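You operate a simulated robot arm through the tools that you are given. There is no shell and no other tool.

You run a simulated robot arm. Do the job below in one go: nothing can be reset, and whatever is moved stays where it is left.

Task
Warm the green tube to the figure on its cap, then rack it.
Fine: use the heater well, stop at that figure, and turn the heater off.

It is judged by the outcome, as a careful person would: the job done as asked, and still so three seconds after it is handed in. It fails if anything else is knocked over, pushed out of place, dropped, spilled or broken. A push-on lid holds only when it is set on centred and level and pressed home; a screw cap is set on level and turned clockwise until tight.

Robot
A 7-joint arm with a two-finger parallel gripper, fixed in place. Base frame: the origin is on the floor under the middle of its stand, x ahead of it, y to its left, z up. Readings come in m, rad, newtons and seconds.
With the tool pointing down near the work surface it reaches from about 0.24 to 0.68 m from the base axis. Its first joint turns from -1.152 to 1.152 rad. Payload 2.4 kg.
The tool frame sits at the grasp point between the pads (the TCP): z along the fingers, y along the line on which they close. The tips reach 0.03 m beyond it. The gripper opens to 0.094 m. The fingers are 0.028 m wide and 0.01 m thick; the gripper's body (0.05 by 0.096 m) begins 0.055 m behind the TCP.
Orientation is told as [roll, pitch, yaw] about the base's x, y, z axes, in that order, counted from this pose: with the fingers straight down and closing along the base's y, the tool's x points along the base's -x, its y along +y and its z along -z.

Tools
- The arm moves only by the tool servo_tool. Its argument "commands" is a list of rows, each a list of 6 numbers: the shift along the tool's x, y, z in m, then the turn, a rotation vector about the tool's x, y, z in rad. In form: [[x, y, z, wx, wy, wz], ...]. A call has 1 to 20 rows; each row shifts and turns the commanded pose from where the row before left it, along the tool's axes as they then stand. "grip" is the gripper command, from -1 (shut) to 1 (fully open), values between in proportion, set as the call begins (left out, the last holds). Rows are played at 5 a second. More than 0.05 m and 0.15 rad between two rows, or a gripper value outside its range, and nothing of the call is played. A pose out of reach is approached as far as the arm can. The call stops where the force on the tool passes 40 N (or 10 N more than at its start, if that is more) or the arm is blocked; 0.2 s more then pass. The fingers move at their own pace (about 0.153 m/s each) and stop on an object; they squeeze with about 26 N. The grip force told is the motor's: it shows also when the fingers shut on nothing. Time passes only in rows, and 0.2 s behind the last, so rows that do not move let the fingers close. It gives the time, the measured TCP pose, the force on the tool (base axes), the opening and the grip force at its end, in the units of the frame above (readings bear some noise), with the torque about the TCP (base axes, N m) and any sound that the robot's microphone picked up.
- Cameras (640 x 400 px; columns grow to the right, rows downward): "scene" is fixed at [0.0269, 0.4694, 1.4538]; the picture's right is [-0.74, -0.67, 0.00], its down [-0.36, 0.40, -0.84] and it looks along [0.56, -0.63, -0.54] (base axes); focal length 363 px, centre (320, 200). "wrist" rides on the gripper at [0.076, 0.014, -0.103] in the tool frame; the picture's right is [-0.18, 0.98, 0.00], its down [-0.75, -0.14, -0.64] and it looks along [-0.63, -0.12, 0.77] (tool axes); focal length 243 px, centre (320, 200). There is no depth. A picture from a camera that has moved, and an enlarged one, comes with that camera's place and axes in the base frame and with its lens. The place of the scene camera against the robot may be out by one fixed shift of up to 0.018 m in any direction.
- get_image(camera): a new picture of that camera. No time passes.
- inspect(camera, box): a new picture of the part [left, top, right, bottom] of that camera's present view, enlarged. No time passes.
- sign_off(): hands the job in; it is judged then, once.

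Places have to be worked out from the pictures, the camera data and where the tool is seen. Open the gripper and draw the arm clear of the work before you hand the job in, unless the task says otherwise.

The tools are called after "Call:" as a command line: name --pt "numbers of a row" for each row, then --argument value for the rest, lists and objects as JSON in quotes. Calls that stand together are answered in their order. servo_tool: Moves the arm, as the interface text tells. Its arguments: {"type":"object","properties":{"commands":{"type":"array","items":{"type":"array","items":{"type":"number"}}},"grip":{"type":"number"}},"required":["commands"]} The other tools are called the same way: get_image (camera) takes a picture; inspect (camera, box) takes an enlarged picture of a part of a camera's view; sign_off () hands the job in.

At the start:

```text
time_s: 0.0
eef_pos: [0.3944, 0.1288, 1.1908]
ee_rot: [0.001, -0.001, -0.001]
wrist_force: [0.1, 0.6, 0.2]
moment: [0.01, -0.02, -0.05]
gripper_width: 0.0936
grasp_force: 0.3
```

scene: 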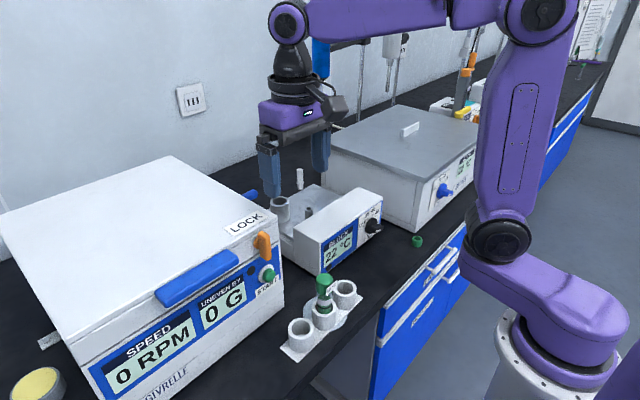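
wrist: 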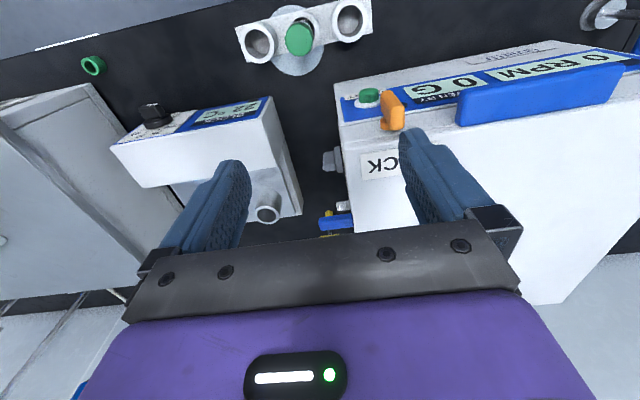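

I'll look closely at the tube, the heater, and the rack before I move anything.

Call:
inspect --camera "scene" --box '[240, 160, 440, 285]'

Call:
inspect --camera "scene" --box '[270, 260, 390, 365]'

Call:
inspect --camera "wrist" --box '[220, 0, 390, 106]'

Call:
inspect --camera "wrist" --box '[100, 80, 310, 230]'

```text
3.20 times, centred on (340, 222) of scene
camera zoom: at [0.0269, 0.4694, 1.4538], right [-0.74, -0.67, 0.0], down [-0.36, 0.4, -0.84], along [0.56, -0.63, -0.54], focal length 1160 px, centre (256, 128)
```

zoom: 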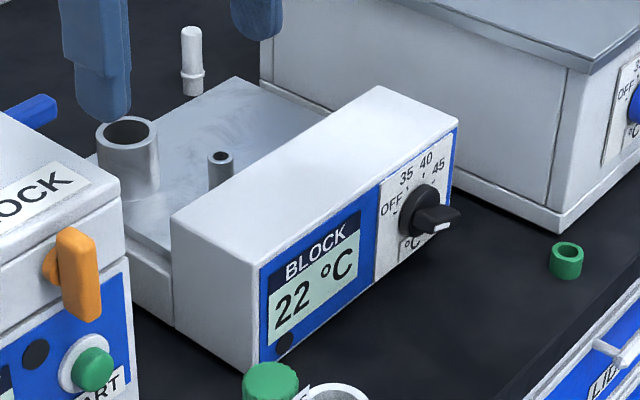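

```text
3.81 times, centred on (330, 312) of scene
camera zoom: at [0.0269, 0.4694, 1.4538], right [-0.74, -0.67, 0.0], down [-0.36, 0.4, -0.84], along [0.56, -0.63, -0.54], focal length 1381 px, centre (282, -229)
```

zoom: 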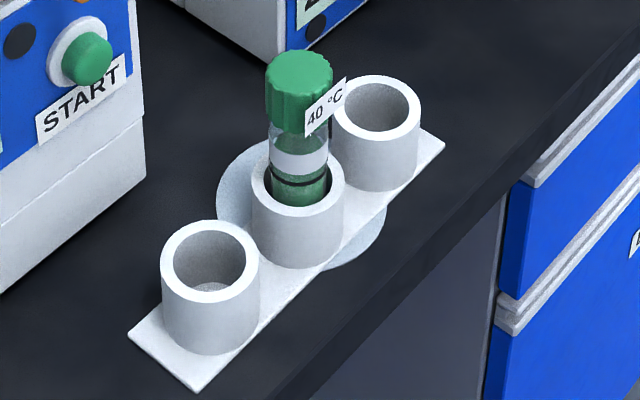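

```text
3.76 times, centred on (305, 53) of wrist
camera zoom: at [0.3182, 0.1421, 1.294], right [0.18, 0.98, 0.0], down [0.75, -0.14, 0.64], along [0.63, -0.12, -0.77], focal length 913 px, centre (376, 753)
```

zoom: 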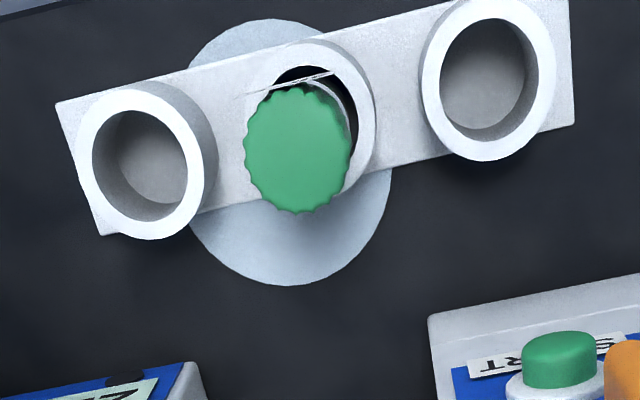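

```text
2.67 times, centred on (205, 155) of wrist
camera zoom: at [0.3182, 0.1421, 1.294], right [0.18, 0.98, 0.0], down [0.75, -0.14, 0.64], along [0.63, -0.12, -0.77], focal length 647 px, centre (627, 320)
```

zoom: 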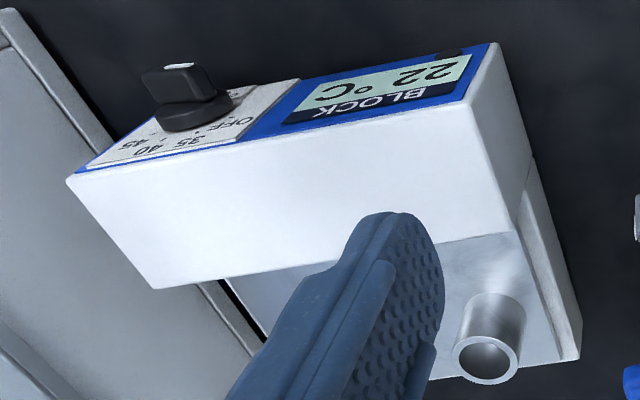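

The cap tag reads 40 °C. The heater shows BLOCK 22 °C, and its dial is marked OFF/35/40/45. I put the tube at roughly (0.35, 0.11), the well at about (0.56, 0.01) and the knob at about (0.41, -0.14). I'll pull the arm back to get a close view of the dial, staying high over open bench.

Call:
servo_tool --pt "0.02 -0.035 0 0 0 0" --pt "0.02 -0.035 0 0 0 0" --pt "0.02 -0.035 0.01 0 0 0" --pt "0.02 -0.035 0.01 0 0 0" --pt "0.02 -0.035 0.02 0 0 0" --pt "0.01 -0.03 0.02 0 0 0" --pt "0 0 0 0 0 0" --grip 1

Call:
get_image --camera "wrist"

Call:
get_image --camera "scene"

```text
time_s: 1.6
eef_pos: [0.2844, -0.076, 1.1318]
ee_rot: [-0.001, 0.0, 0.0]
wrist_force: [0.2, -0.2, 0.7]
moment: [0.0, 0.0, 0.03]
gripper_width: 0.0941
grasp_force: 0.0
```

```text
taken
camera wrist: at [0.2083, -0.0627, 1.2349], right [0.18, 0.98, 0.0], down [0.75, -0.14, 0.64], along [0.63, -0.12, -0.77], focal length 243 px, centre (320, 200)
```

wrist: 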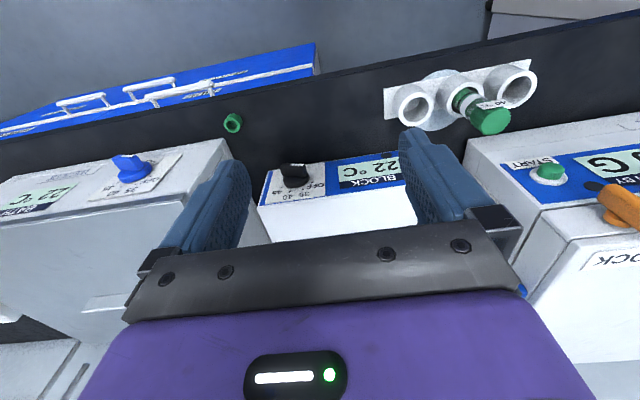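

```text
taken
```

scene: 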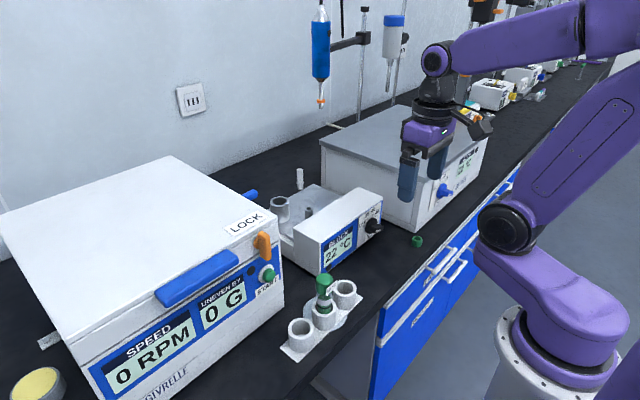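

The knob is now in the wrist view, so I'll zoom in on it and on the rack.

Call:
inspect --camera "wrist" --box '[250, 140, 420, 246]'

Call:
inspect --camera "wrist" --box '[370, 40, 550, 152]'

Call:
inspect --camera "scene" --box '[320, 185, 400, 275]'

```text
3.76 times, centred on (335, 193) of wrist
camera zoom: at [0.2083, -0.0627, 1.2349], right [0.18, 0.98, 0.0], down [0.75, -0.14, 0.64], along [0.63, -0.12, -0.77], focal length 913 px, centre (264, 226)
```

zoom: 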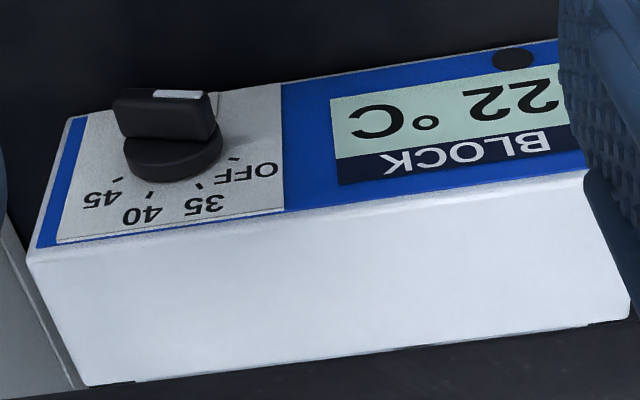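

```text
3.56 times, centred on (460, 96) of wrist
camera zoom: at [0.2083, -0.0627, 1.2349], right [0.18, 0.98, 0.0], down [0.75, -0.14, 0.64], along [0.63, -0.12, -0.77], focal length 863 px, centre (-178, 570)
```

zoom: 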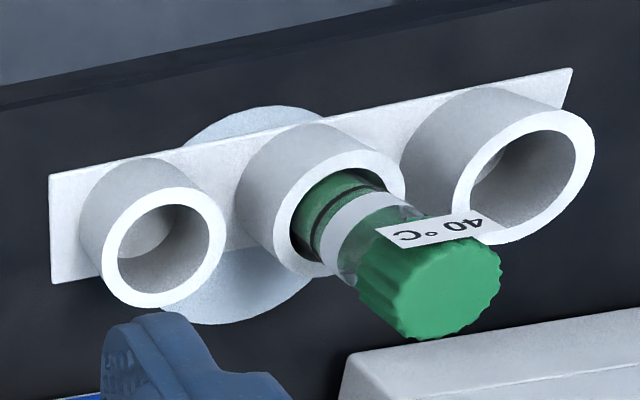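

```text
4.44 times, centred on (360, 230) of scene
camera zoom: at [0.0269, 0.4694, 1.4538], right [-0.74, -0.67, 0.0], down [-0.36, 0.4, -0.84], along [0.56, -0.63, -0.54], focal length 1612 px, centre (142, 67)
```

zoom: 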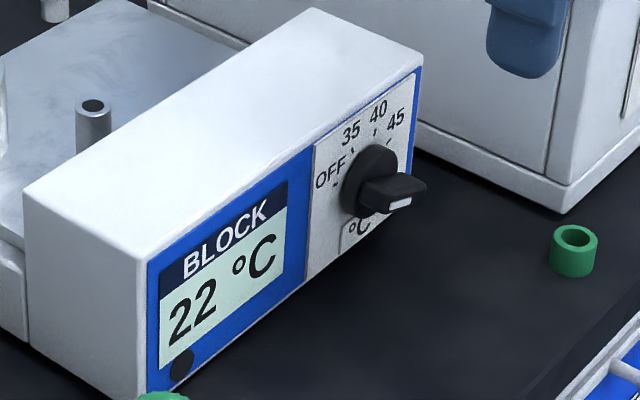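

The pointer mark is on the OFF side. The heater's front panel faces the robot at about x = 0.42, and the knob is roughly 0.04 m above the bench. Next I'll move above the heater to get a second angle on the well and the small parts around it.

Call:
servo_tool --pt "0 0 -0.03 0 0 0" --pt "-0.03 0.01 -0.03 0 0 0" --pt "-0.04 0.015 -0.01 0 0 0" --pt "-0.04 0.015 0 0 0 0" --pt "-0.04 0.01 0 0 0 0" --pt "-0.04 0.006 0 0 0 0" --pt "0 0 0 0 0 0" --grip 1

Call:
get_image --camera "wrist"

Call:
get_image --camera "scene"

```text
time_s: 3.2
eef_pos: [0.4751, -0.0185, 1.199]
ee_rot: [0.001, 0.001, 0.001]
wrist_force: [-0.4, -0.7, -0.8]
moment: [0.01, 0.01, 0.0]
gripper_width: 0.0939
grasp_force: 0.0
```

```text
taken
camera wrist: at [0.3992, -0.0053, 1.3031], right [0.18, 0.98, 0.0], down [0.75, -0.14, 0.64], along [0.63, -0.12, -0.77], focal length 243 px, centre (320, 200)
```

wrist: 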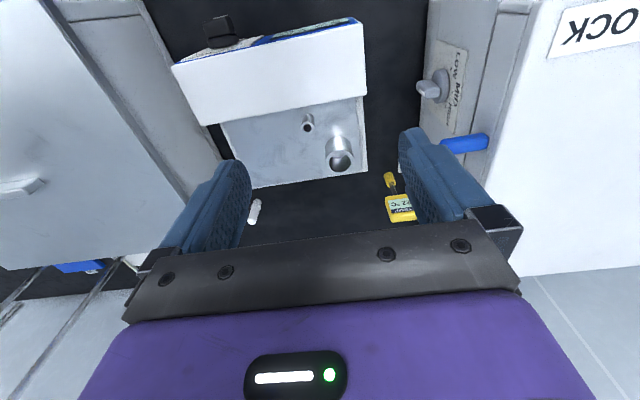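

```text
taken
```

scene: 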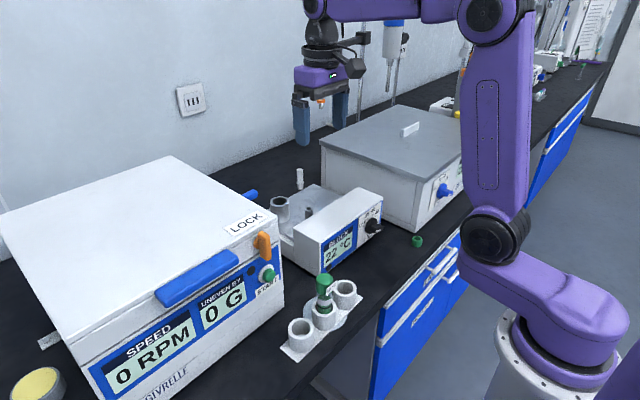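

A yellow meter reading "..2 °C" lies behind the heater, and there's a labelled valve on the side of the centrifuge. I'll zoom in on both, and on the well.

Call:
inspect --camera "wrist" --box '[340, 140, 480, 230]'

Call:
inspect --camera "wrist" --box '[200, 80, 380, 230]'

Call:
inspect --camera "wrist" --box '[160, 0, 380, 130]'

Call:
inspect --camera "wrist" --box '[400, 20, 520, 160]'

```text
4.44 times, centred on (410, 185) of wrist
camera zoom: at [0.3992, -0.0053, 1.3031], right [0.18, 0.98, 0.0], down [0.75, -0.14, 0.64], along [0.63, -0.12, -0.77], focal length 1078 px, centre (-80, 267)
```

zoom: 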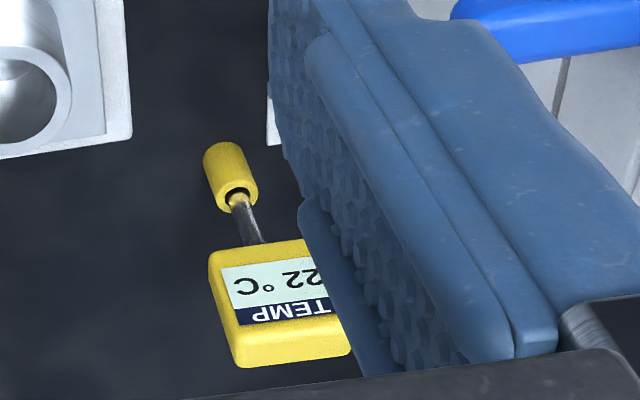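

```text
2.67 times, centred on (290, 155) of wrist
camera zoom: at [0.3992, -0.0053, 1.3031], right [0.18, 0.98, 0.0], down [0.75, -0.14, 0.64], along [0.63, -0.12, -0.77], focal length 647 px, centre (400, 320)
```

zoom: 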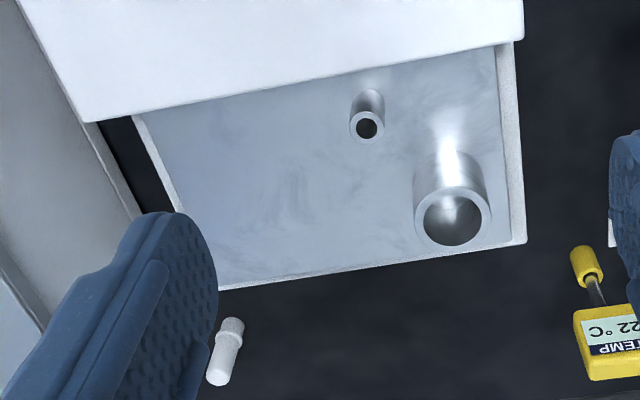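

```text
2.91 times, centred on (270, 65) of wrist
camera zoom: at [0.3992, -0.0053, 1.3031], right [0.18, 0.98, 0.0], down [0.75, -0.14, 0.64], along [0.63, -0.12, -0.77], focal length 706 px, centre (466, 593)
```

zoom: 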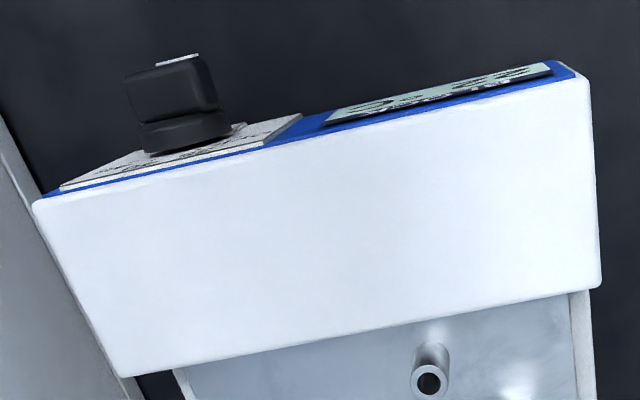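

```text
2.86 times, centred on (460, 90) of wrist
camera zoom: at [0.3992, -0.0053, 1.3031], right [0.18, 0.98, 0.0], down [0.75, -0.14, 0.64], along [0.63, -0.12, -0.77], focal length 693 px, centre (-80, 514)
```

zoom: 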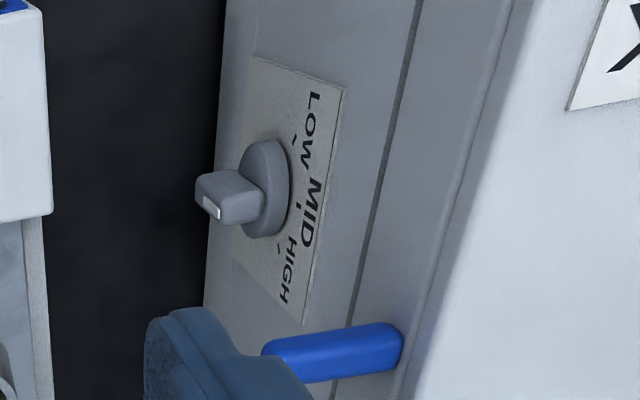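

The well rim triangulates to about (0.608, -0.011, 0.960), the tube cap top to about (0.352, 0.111, 0.958), and the knob axis to about y -0.139, z 0.9165. I'll move above the tube with the gripper open to refine its position.

Call:
servo_tool --pt "0.04 0.02 0 0 0 0" --pt "0.04 0.025 0 0 0 0" --pt "0.043 0.03 0 0 0 0" --pt "0 0.03 0.03 0 0 0" --pt "0 0.0245 0.03 0 0 0" --pt "0 0 0.04 0 0 0" --pt "0 0 0.03 0 0 0" --pt "0 0 0 0 0 0" --grip 1

Call:
get_image --camera "wrist"

Call:
get_image --camera "scene"

```text
refused: row 3 steps farther than a row can; nothing moved
```

```text
taken
camera wrist: at [0.3992, -0.0053, 1.3031], right [0.18, 0.98, 0.0], down [0.75, -0.14, 0.64], along [0.63, -0.12, -0.77], focal length 243 px, centre (320, 200)
```

wrist: 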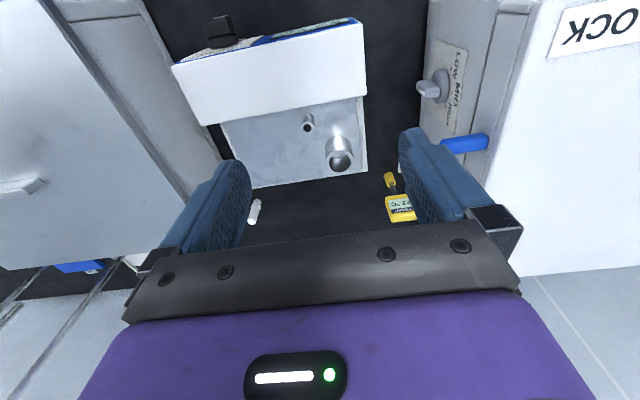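

```text
taken
```

scene: 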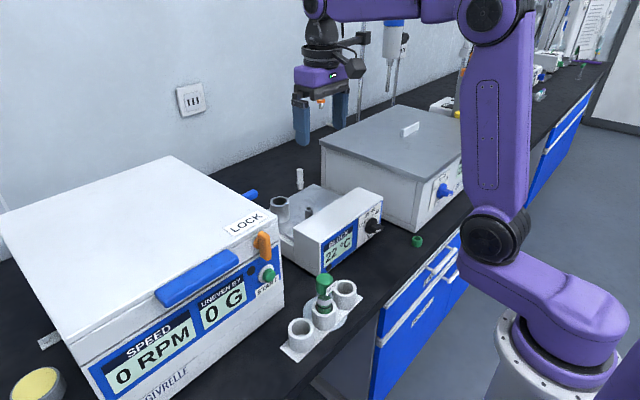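

That call was refused because row 3 was longer than 0.05 m in total, and nothing moved. I'll send the same path in smaller steps.

Call:
servo_tool --pt "0.035 0.02 0 0 0 0" --pt "0.035 0.02 0 0 0 0" --pt "0.035 0.02 0 0 0 0" --pt "0.018 0.025 0.015 0 0 0" --pt "0 0.025 0.03 0 0 0" --pt "0 0.0195 0.03 0 0 0" --pt "0 0 0.035 0 0 0" --pt "0 0 0.029 0 0 0" --pt "0 0 0 0 0 0" --grip 1

Call:
get_image --camera "wrist"

Call:
get_image --camera "scene"

```text
time_s: 5.2
eef_pos: [0.35, 0.1107, 1.0626]
ee_rot: [-0.001, 0.0, -0.001]
wrist_force: [-0.9, 0.5, -0.7]
moment: [0.02, 0.03, 0.0]
gripper_width: 0.0938
grasp_force: 0.0
```

```text
taken
camera wrist: at [0.2738, 0.1236, 1.1665], right [0.18, 0.98, 0.0], down [0.75, -0.14, 0.64], along [0.63, -0.12, -0.77], focal length 243 px, centre (320, 200)
```

wrist: 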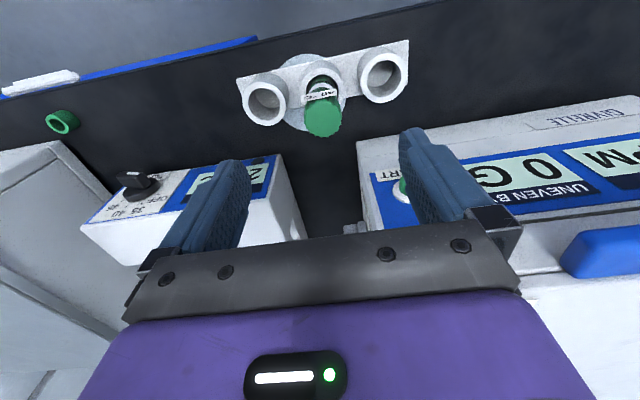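

```text
taken
```

scene: 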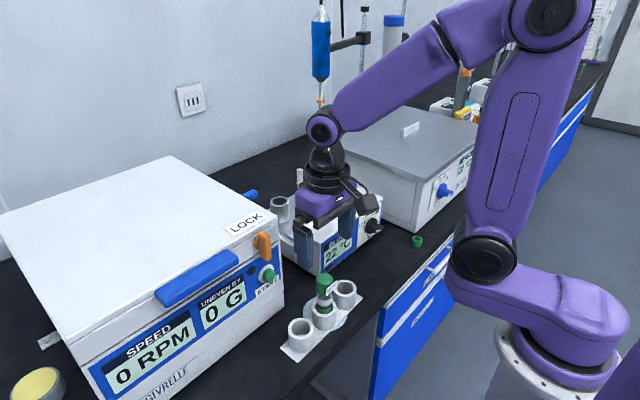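

Call:
inspect --camera "wrist" --box '[230, 30, 420, 148]'

Call:
inspect --camera "wrist" --box '[280, 60, 360, 145]'

Call:
inspect --camera "scene" --box '[280, 190, 380, 340]'

```text
3.37 times, centred on (325, 89) of wrist
camera zoom: at [0.2738, 0.1236, 1.1665], right [0.18, 0.98, 0.0], down [0.75, -0.14, 0.64], along [0.63, -0.12, -0.77], focal length 817 px, centre (303, 574)
```

zoom: 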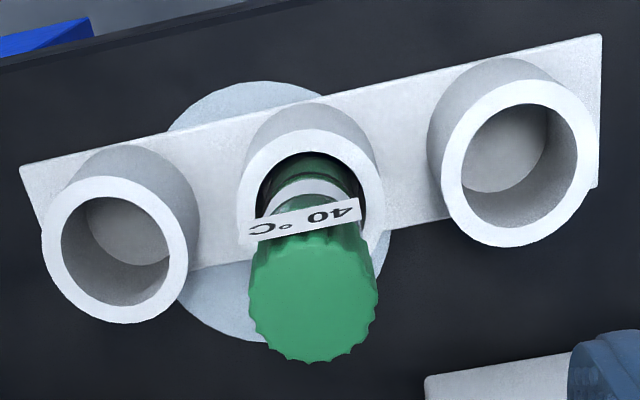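

```text
4.71 times, centred on (320, 102) of wrist
camera zoom: at [0.2738, 0.1236, 1.1665], right [0.18, 0.98, 0.0], down [0.75, -0.14, 0.64], along [0.63, -0.12, -0.77], focal length 1142 px, centre (320, 659)
```

zoom: 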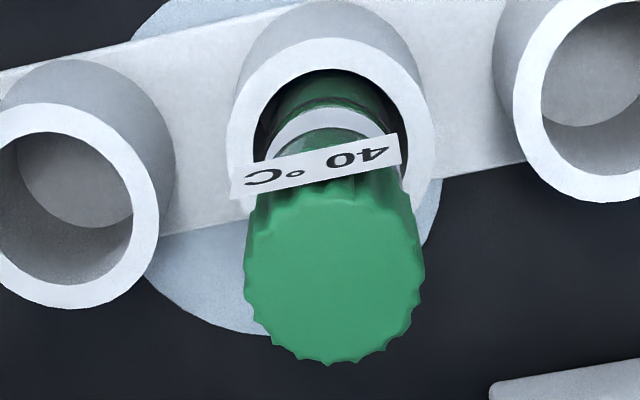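

```text
2.67 times, centred on (330, 265) of scene
camera zoom: at [0.0269, 0.4694, 1.4538], right [-0.74, -0.67, 0.0], down [-0.36, 0.4, -0.84], along [0.56, -0.63, -0.54], focal length 967 px, centre (293, 27)
```

zoom: 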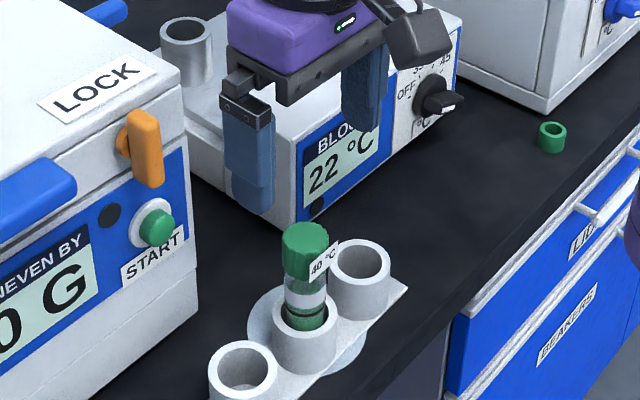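

The cap top is at about (0.353, 0.1115, 0.962), with the socket rims near z 0.896. The tag sits on the cap's robot-facing side, clear of fingers closing along y. I'll descend around the cap and keep the tips above the sockets.

Call:
servo_tool --pt "-0.002 0.0005 0.025 0 0 0" --pt "-0.002 0.0005 0.025 0 0 0" --pt "-0.0005 0 0.025 0 0 0" --pt "0 0 0.015 0 0 0" --pt "0 0 0.0126 0 0 0" --pt "0 0 0 0 0 0" --grip 1

Call:
get_image --camera "wrist"

Call:
inspect --camera "scene" --box '[270, 220, 390, 350]'

```text
time_s: 6.6
eef_pos: [0.3568, 0.1116, 0.9587]
ee_rot: [0.0, 0.0, -0.001]
wrist_force: [0.0, 0.0, 0.3]
moment: [0.03, 0.02, -0.01]
gripper_width: 0.0939
grasp_force: 0.1
```

```text
taken
camera wrist: at [0.2797, 0.1239, 1.0613], right [0.18, 0.98, 0.0], down [0.75, -0.14, 0.64], along [0.63, -0.12, -0.77], focal length 243 px, centre (320, 200)
```

wrist: 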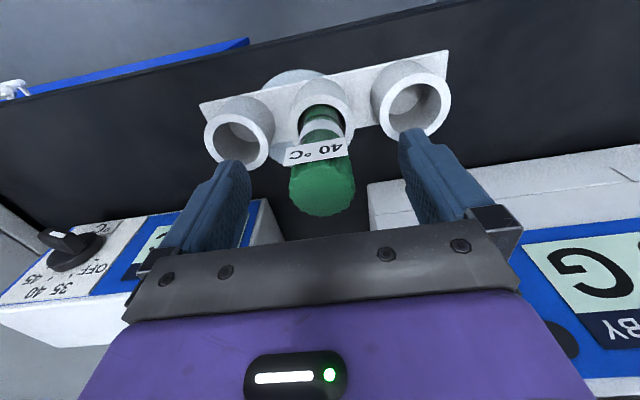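

```text
3.08 times, centred on (330, 285) of scene
camera zoom: at [0.0269, 0.4694, 1.4538], right [-0.74, -0.67, 0.0], down [-0.36, 0.4, -0.84], along [0.56, -0.63, -0.54], focal length 1116 px, centre (289, -62)
```

zoom: 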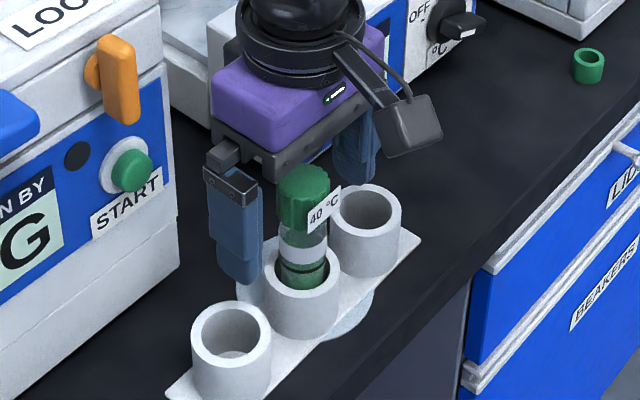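

The cap is centred between the fingers and its top is level with the TCP. I'll close on the cap.

Call:
servo_tool --pt "0 0 0 0 0 0" --pt "0 0 0 0 0 0" --pt "0 0 0 0 0 0" --pt "0 0 0 0 0 0" --pt "0 0 0 0 0 0" --grip -1

Call:
inspect --camera "scene" --box '[270, 220, 390, 350]'

Call:
inspect --camera "wrist" --box '[240, 90, 420, 240]'

```text
time_s: 7.8
eef_pos: [0.3555, 0.1118, 0.9582]
ee_rot: [0.0, 0.0, 0.001]
wrist_force: [0.5, 1.9, 1.3]
moment: [0.14, -0.05, 0.02]
gripper_width: 0.0304
grasp_force: 26.2
```

```text
3.08 times, centred on (330, 285) of scene
camera zoom: at [0.0269, 0.4694, 1.4538], right [-0.74, -0.67, 0.0], down [-0.36, 0.4, -0.84], along [0.56, -0.63, -0.54], focal length 1116 px, centre (289, -62)
```

zoom: 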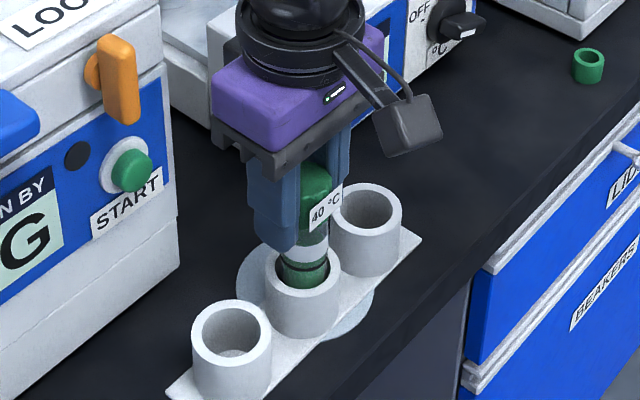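

```text
2.67 times, centred on (330, 165) of wrist
camera zoom: at [0.2799, 0.1239, 1.0615], right [0.18, 0.98, 0.0], down [0.75, -0.14, 0.64], along [0.63, -0.12, -0.77], focal length 647 px, centre (293, 293)
```

zoom: 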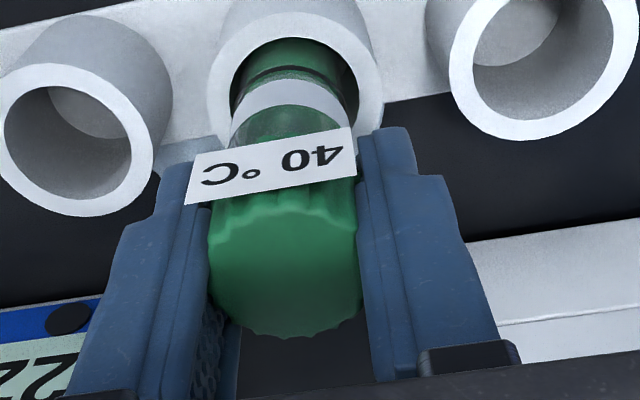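

The grip is firm on the cap (width 0.030 m, 26 N) and the tag is clear of the fingers. I'll lift straight up slowly and check that the whole tube comes with it.

Call:
servo_tool --pt "0 0 -0.01 0 0 0" --pt "0 0 -0.015 0 0 0" --pt "0 0 -0.02 0 0 0" --pt "0 0 -0.025 0 0 0" --pt "0 0 -0.03 0 0 0" --pt "0 0 -0.03 0 0 0" --pt "0 0 -0.02 0 0 0" --pt "0 0 0 0 0 0" --grip -1

Call:
get_image --camera "wrist"

Call:
inspect --camera "scene" --box '[260, 170, 400, 350]'

```text
time_s: 9.6
eef_pos: [0.3568, 0.1102, 1.1082]
ee_rot: [0.0, 0.0, -0.001]
wrist_force: [-0.1, 0.0, 0.7]
moment: [0.02, -0.02, -0.01]
gripper_width: 0.0302
grasp_force: 26.0
```

```text
taken
camera wrist: at [0.2792, 0.1239, 1.2115], right [0.18, 0.98, 0.0], down [0.75, -0.14, 0.64], along [0.63, -0.12, -0.77], focal length 243 px, centre (320, 200)
```

wrist: 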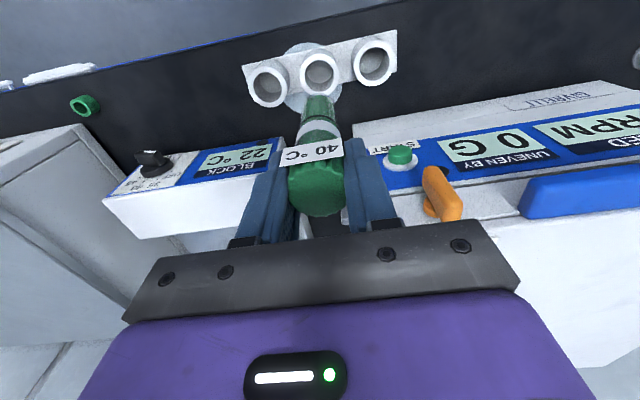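

```text
2.22 times, centred on (330, 260) of scene
camera zoom: at [0.0269, 0.4694, 1.4538], right [-0.74, -0.67, 0.0], down [-0.36, 0.4, -0.84], along [0.56, -0.63, -0.54], focal length 806 px, centre (298, 67)
```

zoom: 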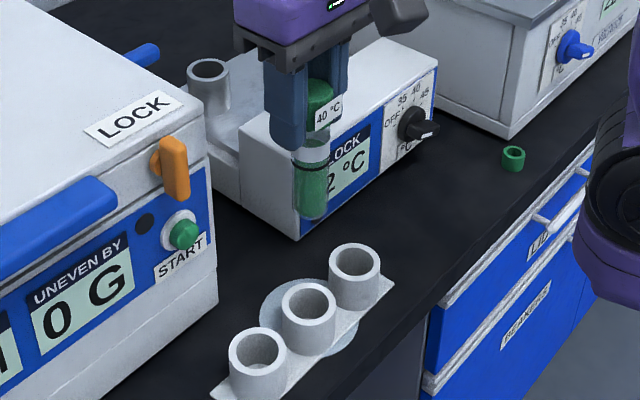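

The whole tube came up vertically; its bottom hangs about 0.105 m below the TCP. I'll carry it sideways past the centrifuge and then forward, offset in y so that the wrist camera can see the well again.

Call:
servo_tool --pt "0 -0.03 -0.003 0 0 0" --pt "0 -0.03 -0.003 0 0 0" --pt "0 -0.03 -0.003 0 0 0" --pt "0 -0.03 -0.003 0 0 0" --pt "0 -0.03 0 0 0 0" --pt "0 -0.03 0 0 0 0" --pt "0 -0.03 0 0 0 0" --pt "-0.03 0 0 0 0 0" --pt "-0.03 0 0 0 0 0" --pt "-0.033 0 0 0 0 0" --pt "0 0 0 0 0 0" --grip -1

Call:
get_image --camera "wrist"

Call:
get_image --camera "scene"

```text
time_s: 12.0
eef_pos: [0.4497, -0.0984, 1.1217]
ee_rot: [-0.001, 0.0, 0.001]
wrist_force: [0.3, 1.0, -1.5]
moment: [-0.02, -0.03, -0.01]
gripper_width: 0.0305
grasp_force: 26.2
```

```text
taken
camera wrist: at [0.373, -0.0863, 1.2244], right [0.18, 0.98, 0.0], down [0.75, -0.14, 0.64], along [0.63, -0.12, -0.77], focal length 243 px, centre (320, 200)
```

wrist: 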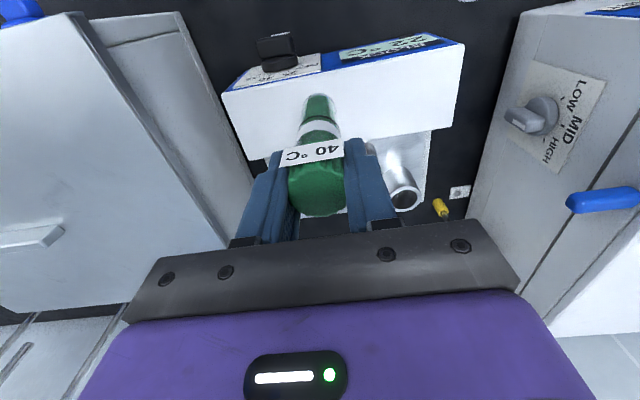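

```text
taken
```

scene: 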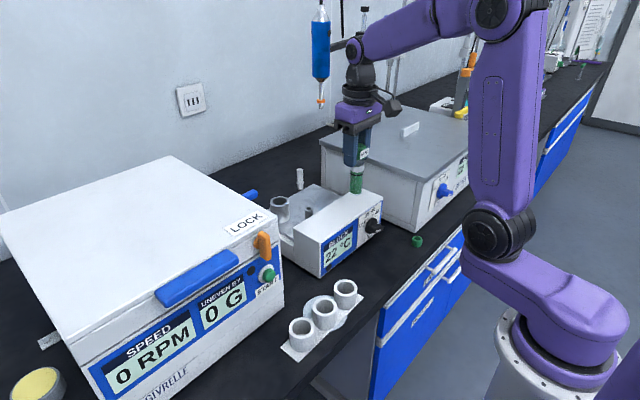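

Call:
inspect --camera "wrist" --box '[350, 110, 480, 230]'

Call:
inspect --camera "scene" --box '[250, 160, 390, 280]'

Call:
inspect --camera "wrist" --box '[270, 80, 370, 230]'

```text
3.33 times, centred on (415, 170) of wrist
camera zoom: at [0.373, -0.0863, 1.2244], right [0.18, 0.98, 0.0], down [0.75, -0.14, 0.64], along [0.63, -0.12, -0.77], focal length 809 px, centre (3, 300)
```

zoom: 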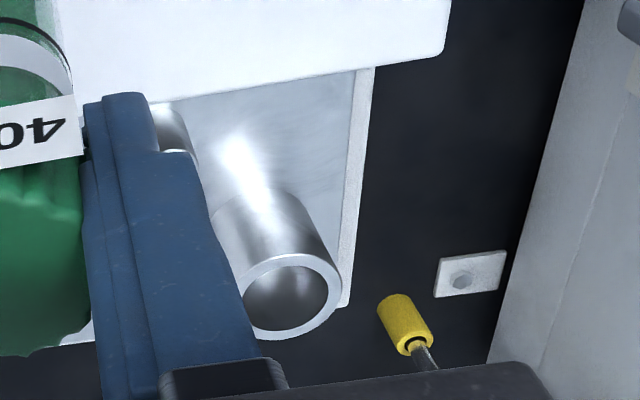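

```text
3.33 times, centred on (320, 220) of scene
camera zoom: at [0.027, 0.4694, 1.4538], right [-0.74, -0.67, 0.0], down [-0.36, 0.4, -0.84], along [0.56, -0.63, -0.54], focal length 1209 px, centre (320, 133)
```

zoom: 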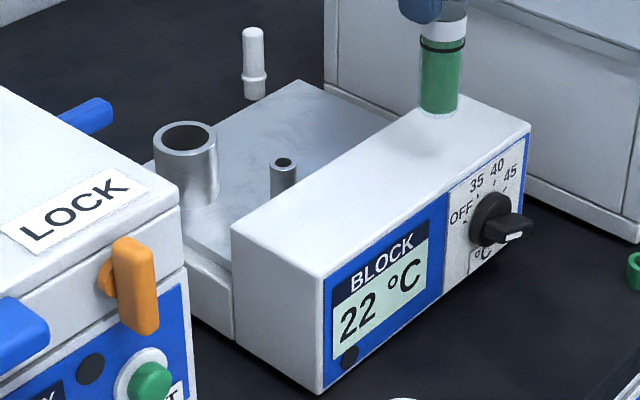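

```text
2.67 times, centred on (320, 155) of wrist
camera zoom: at [0.373, -0.0863, 1.2244], right [0.18, 0.98, 0.0], down [0.75, -0.14, 0.64], along [0.63, -0.12, -0.77], focal length 647 px, centre (320, 320)
```

zoom: 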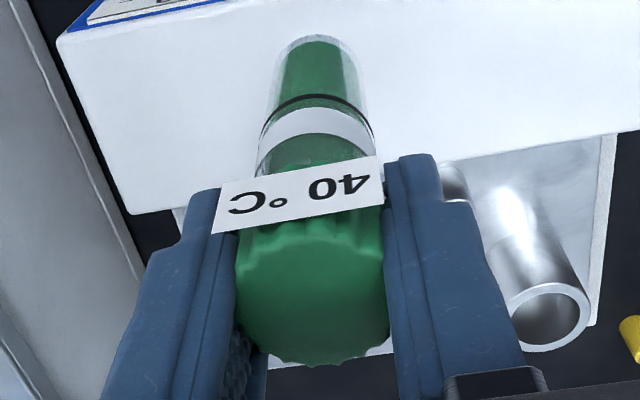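

Three views agree that the well rim centre is at about (0.604, -0.010, 0.968), with a bore around 35 mm against a tube of about 27 mm. I'll move over it at the same height, keeping the tube bottom well above the rim.

Call:
servo_tool --pt "-0.031 0.0177 0 0 0 0" --pt "-0.031 0.0177 0 0 0 0" --pt "-0.031 0.0177 0 0 0 0" --pt "-0.031 0.0177 0 0 0 0" --pt "-0.0313 0.0176 0 0 0 0" --pt "0 0 0.012 0 0 0" --pt "0 0 0.012 0 0 0" --pt "0 0 0 0 0 0" --grip -1

Call:
get_image --camera "wrist"

Call:
inspect --camera "scene" --box '[230, 140, 350, 250]'

```text
time_s: 13.8
eef_pos: [0.6053, -0.01, 1.0966]
ee_rot: [0.0, 0.0, -0.001]
wrist_force: [-0.5, -0.8, 0.0]
moment: [0.02, 0.0, -0.03]
gripper_width: 0.0305
grasp_force: 25.9
```

```text
taken
camera wrist: at [0.5291, 0.0022, 1.1999], right [0.18, 0.98, 0.0], down [0.75, -0.14, 0.64], along [0.63, -0.12, -0.77], focal length 243 px, centre (320, 200)
```

wrist: 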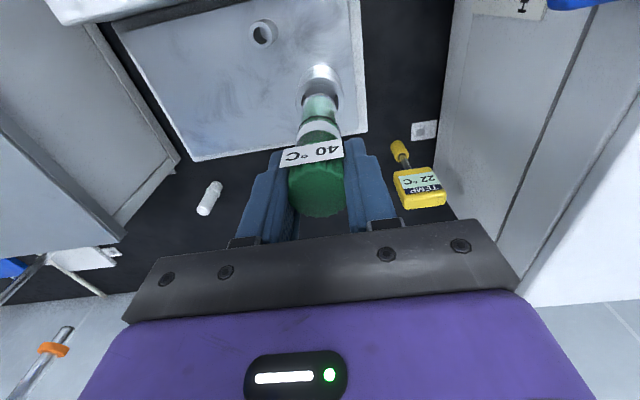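

```text
3.64 times, centred on (290, 195) of scene
camera zoom: at [0.0269, 0.4694, 1.4538], right [-0.74, -0.67, 0.0], down [-0.36, 0.4, -0.84], along [0.56, -0.63, -0.54], focal length 1318 px, centre (429, 218)
```

zoom: 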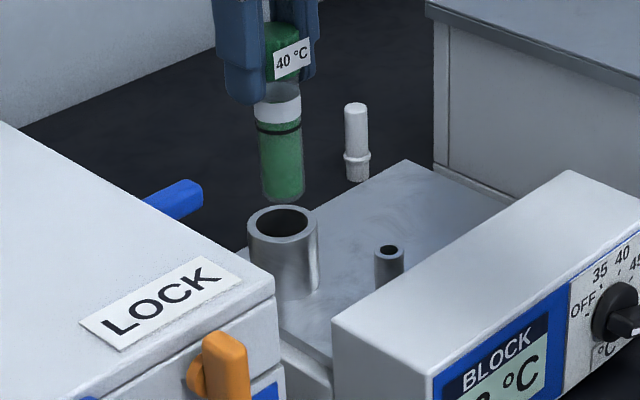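

Call:
inspect --camera "wrist" --box '[270, 50, 370, 150]'

Call:
inspect --camera "scene" --box '[270, 140, 330, 220]'

```text
4.00 times, centred on (320, 100) of wrist
camera zoom: at [0.5291, 0.0022, 1.1999], right [0.18, 0.98, 0.0], down [0.75, -0.14, 0.64], along [0.63, -0.12, -0.77], focal length 970 px, centre (320, 600)
```

zoom: 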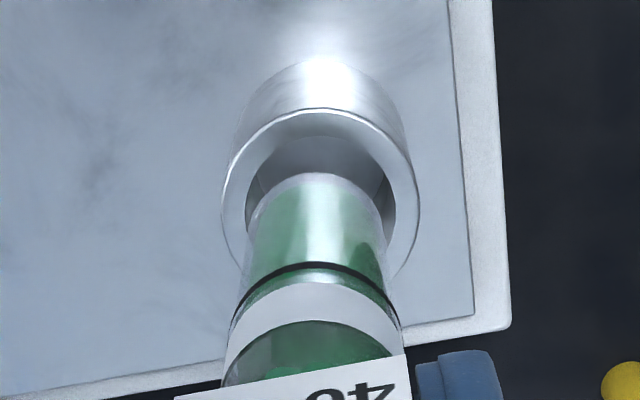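

```text
5.00 times, centred on (300, 180) of scene
camera zoom: at [0.0269, 0.4694, 1.4538], right [-0.74, -0.67, 0.0], down [-0.36, 0.4, -0.84], along [0.56, -0.63, -0.54], focal length 1813 px, centre (420, 300)
```

zoom: 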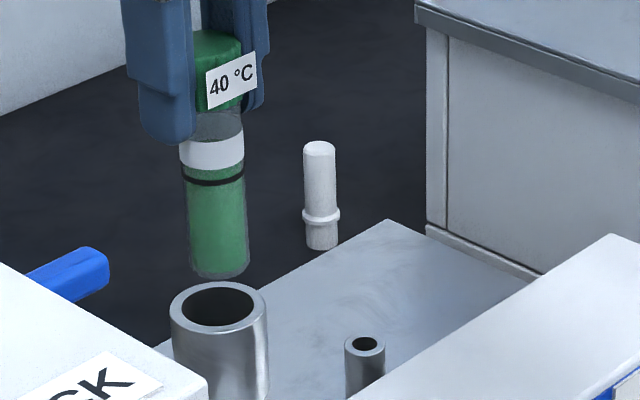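

In both views the tube is centred sideways on the well and about 2–3 mm short in x. I'll shift 2.5 mm forward, then lower it gently and watch the force.

Call:
servo_tool --pt "-0.0025 0 0.006 0 0 0" --pt "0 0 0.008 0 0 0" --pt "0 0 0.006 0 0 0" --pt "0 0 0.006 0 0 0" --pt "0 0 0.005 0 0 0" --pt "0 0 0.005 0 0 0" --pt "0 0 0.005 0 0 0" --pt "0 0 0 0 0 0" --grip -1

Call:
inspect --camera "wrist" --box '[260, 50, 380, 220]'

Call:
inspect --camera "scene" --box '[250, 140, 340, 240]'

```text
time_s: 15.6
eef_pos: [0.6079, -0.0097, 1.0556]
ee_rot: [0.0, 0.001, 0.0]
wrist_force: [0.7, -0.8, -0.6]
moment: [0.01, -0.01, 0.01]
gripper_width: 0.0303
grasp_force: 25.8
```

```text
2.35 times, centred on (320, 135) of wrist
camera zoom: at [0.5306, 0.002, 1.1592], right [0.18, 0.98, 0.0], down [0.75, -0.14, 0.64], along [0.63, -0.12, -0.77], focal length 571 px, centre (320, 353)
```

zoom: 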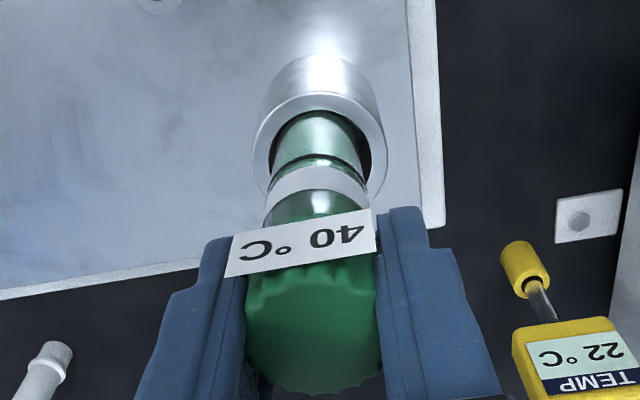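

```text
4.00 times, centred on (295, 190) of scene
camera zoom: at [0.0269, 0.4694, 1.4538], right [-0.74, -0.67, 0.0], down [-0.36, 0.4, -0.84], along [0.56, -0.63, -0.54], focal length 1450 px, centre (420, 240)
```

zoom: 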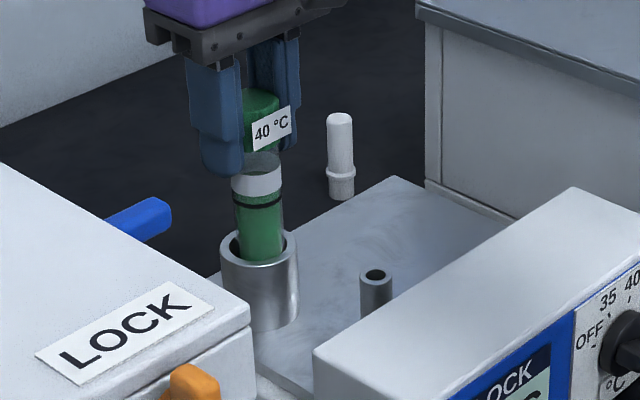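

The tube is inside the well with no contact force. I'll keep lowering in small steps until it touches bottom, and keep the fingertips above the rim.

Call:
servo_tool --pt "0 0 0.005 0 0 0" --pt "0 0 0.005 0 0 0" --pt "0 0 0.005 0 0 0" --pt "0 0 0.004 0 0 0" --pt "0 0 0.004 0 0 0" --pt "0 0 0.003 0 0 0" --pt "0 0 0 0 0 0" --grip -1

Call:
inspect --camera "wrist" --box '[260, 50, 380, 220]'

Call:
inspect --camera "scene" --box '[250, 140, 340, 240]'

```text
time_s: 17.2
eef_pos: [0.6054, -0.0113, 1.0296]
ee_rot: [0.001, -0.001, 0.0]
wrist_force: [0.5, 0.0, -0.2]
moment: [-0.04, 0.0, -0.04]
gripper_width: 0.0303
grasp_force: 25.5
```

```text
2.35 times, centred on (320, 135) of wrist
camera zoom: at [0.53, 0.0019, 1.133], right [0.18, 0.98, 0.0], down [0.75, -0.14, 0.64], along [0.63, -0.12, -0.77], focal length 571 px, centre (320, 353)
```

zoom: 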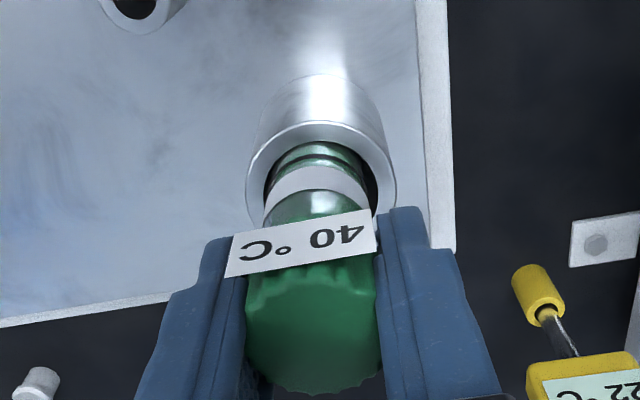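

```text
4.00 times, centred on (295, 190) of scene
camera zoom: at [0.0269, 0.4694, 1.4538], right [-0.74, -0.67, 0.0], down [-0.36, 0.4, -0.84], along [0.56, -0.63, -0.54], focal length 1450 px, centre (420, 240)
```

zoom: 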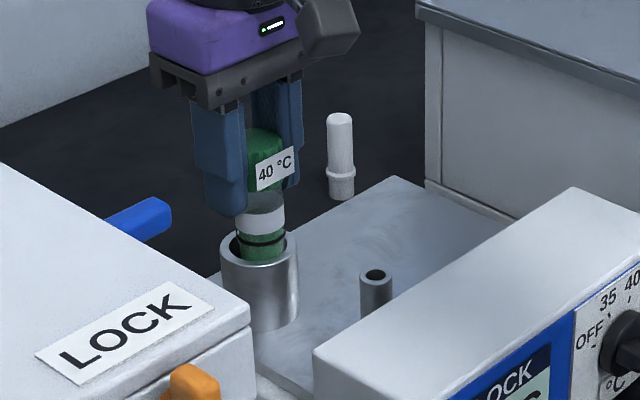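

Still no bottom contact, and the fingertips are about 3 cm above the rim. I'll continue in 2–3 mm steps.

Call:
servo_tool --pt "0 0 0.0025 0 0 0" --pt "0 0 0.0025 0 0 0" --pt "0 0 0.0025 0 0 0" --pt "0 0 0.0025 0 0 0" --pt "0 0 0 0 0 0" --grip -1

Call:
inspect --camera "scene" --box '[250, 140, 340, 240]'

```text
time_s: 18.4
eef_pos: [0.6082, -0.0105, 1.0212]
ee_rot: [0.0, -0.004, 0.001]
wrist_force: [4.8, 3.8, 25.5]
moment: [0.28, -0.01, -0.02]
gripper_width: 0.0303
grasp_force: 25.7
```

```text
4.00 times, centred on (295, 190) of scene
camera zoom: at [0.0266, 0.4695, 1.4538], right [-0.74, -0.67, 0.0], down [-0.36, 0.4, -0.84], along [0.56, -0.63, -0.54], focal length 1450 px, centre (420, 240)
```

zoom: 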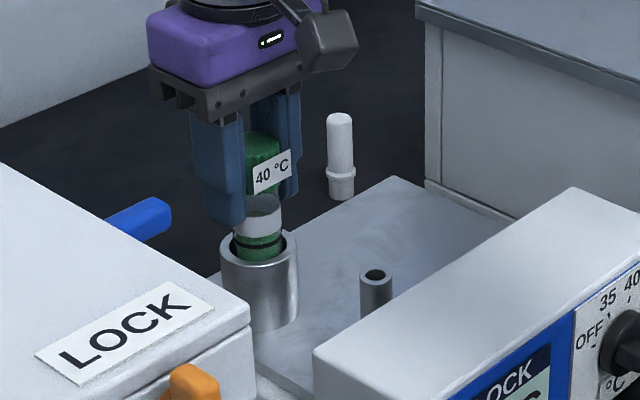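

The tube is bottomed: 25 N up at TCP z of about 1.021. I'll relieve the push and then release.

Call:
servo_tool --pt "0 0 -0.0015 0 0 0" --pt "0 0 0 0 0 0" --grip -1

Call:
servo_tool --pt "0 0 0 0 0 0" --pt "0 0 0 0 0 0" --pt "0 0 0 0 0 0" --grip 0.6

Call:
get_image --camera "wrist"

Call:
inspect --camera "scene" --box '[250, 140, 340, 240]'

```text
time_s: 19.0
eef_pos: [0.6087, -0.011, 1.0214]
ee_rot: [-0.001, -0.001, 0.001]
wrist_force: [8.7, 6.2, 14.4]
moment: [0.36, -0.53, -0.04]
gripper_width: 0.0301
grasp_force: 26.0
```

```text
time_s: 19.8
eef_pos: [0.6071, -0.0106, 1.0217]
ee_rot: [-0.001, 0.002, 0.0]
wrist_force: [-0.9, -0.1, 0.2]
moment: [0.0, 0.02, 0.02]
gripper_width: 0.0754
grasp_force: 0.1
```

```text
taken
camera wrist: at [0.5306, 0.0013, 1.1247], right [0.18, 0.98, 0.0], down [0.75, -0.14, 0.64], along [0.63, -0.12, -0.77], focal length 243 px, centre (320, 200)
```

wrist: 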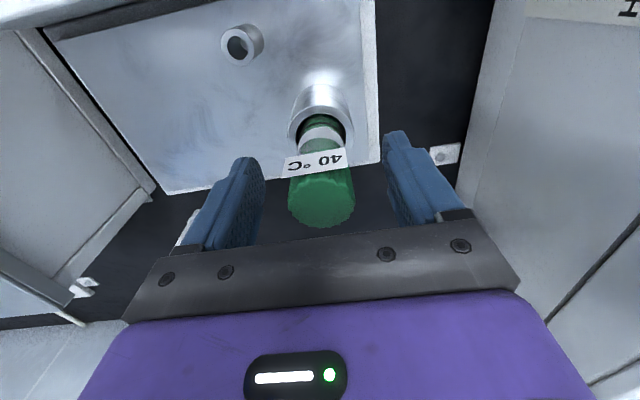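

```text
4.00 times, centred on (295, 190) of scene
camera zoom: at [0.0269, 0.4694, 1.4538], right [-0.74, -0.67, 0.0], down [-0.36, 0.4, -0.84], along [0.56, -0.63, -0.54], focal length 1450 px, centre (420, 240)
```

zoom: 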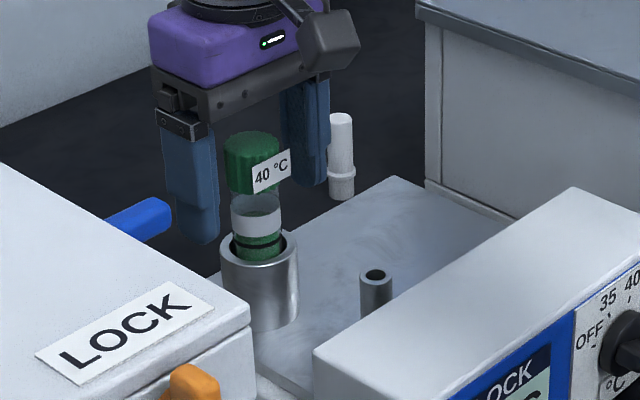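

The tube is standing upright in the well on its own. I'll retreat straight up, then come back in front of the heater to look closely at the dial.

Call:
servo_tool --pt "0 0 -0.02 0 0 0" --pt "0 0 -0.03 0 0 0" --pt "0 0 -0.03 0 0 0" --pt "0 0 -0.03 0 0 0" --pt "0.04 -0.015 0 0 0 0" --pt "0.04 -0.015 0 0 0 0" --pt "0.04 -0.015 0 0 0 0" --pt "0.04 -0.015 0 0 0 0" --pt "0.04 -0.015 0 0 0 0" --pt "0.04 -0.015 0 0 0 0" --pt "0.04 -0.015 0 0 0 0" --pt "0.02 -0.01 0.02 0 0 0" --pt "0 0 0 0 0 0" --grip 0.6

Call:
get_image --camera "wrist"

Call:
get_image --camera "scene"

```text
time_s: 22.6
eef_pos: [0.3054, -0.1262, 1.1129]
ee_rot: [-0.001, 0.001, -0.001]
wrist_force: [0.2, -0.6, -1.0]
moment: [0.0, 0.02, 0.02]
gripper_width: 0.075
grasp_force: 0.1
```

```text
taken
camera wrist: at [0.229, -0.1145, 1.2165], right [0.18, 0.98, 0.0], down [0.75, -0.14, 0.64], along [0.63, -0.12, -0.77], focal length 243 px, centre (320, 200)
```

wrist: 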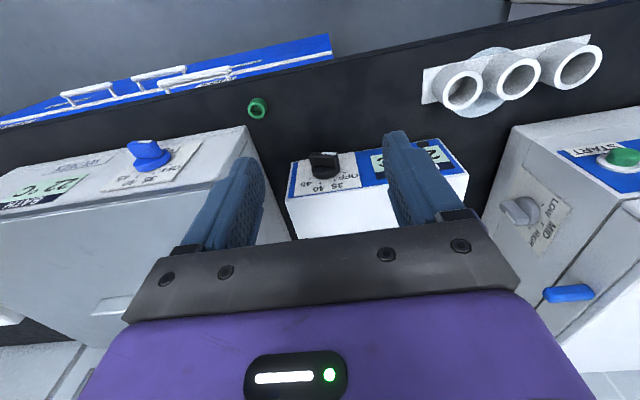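

```text
taken
```

scene: 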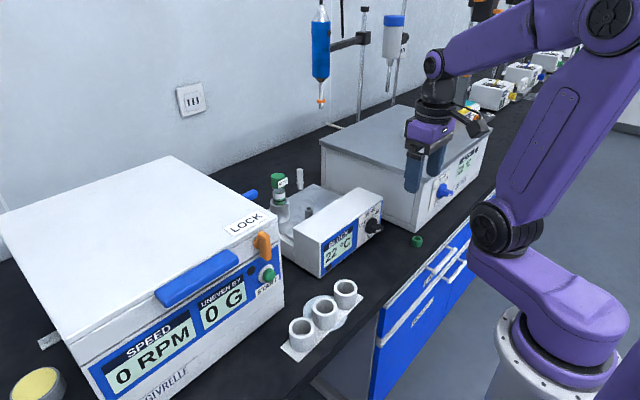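

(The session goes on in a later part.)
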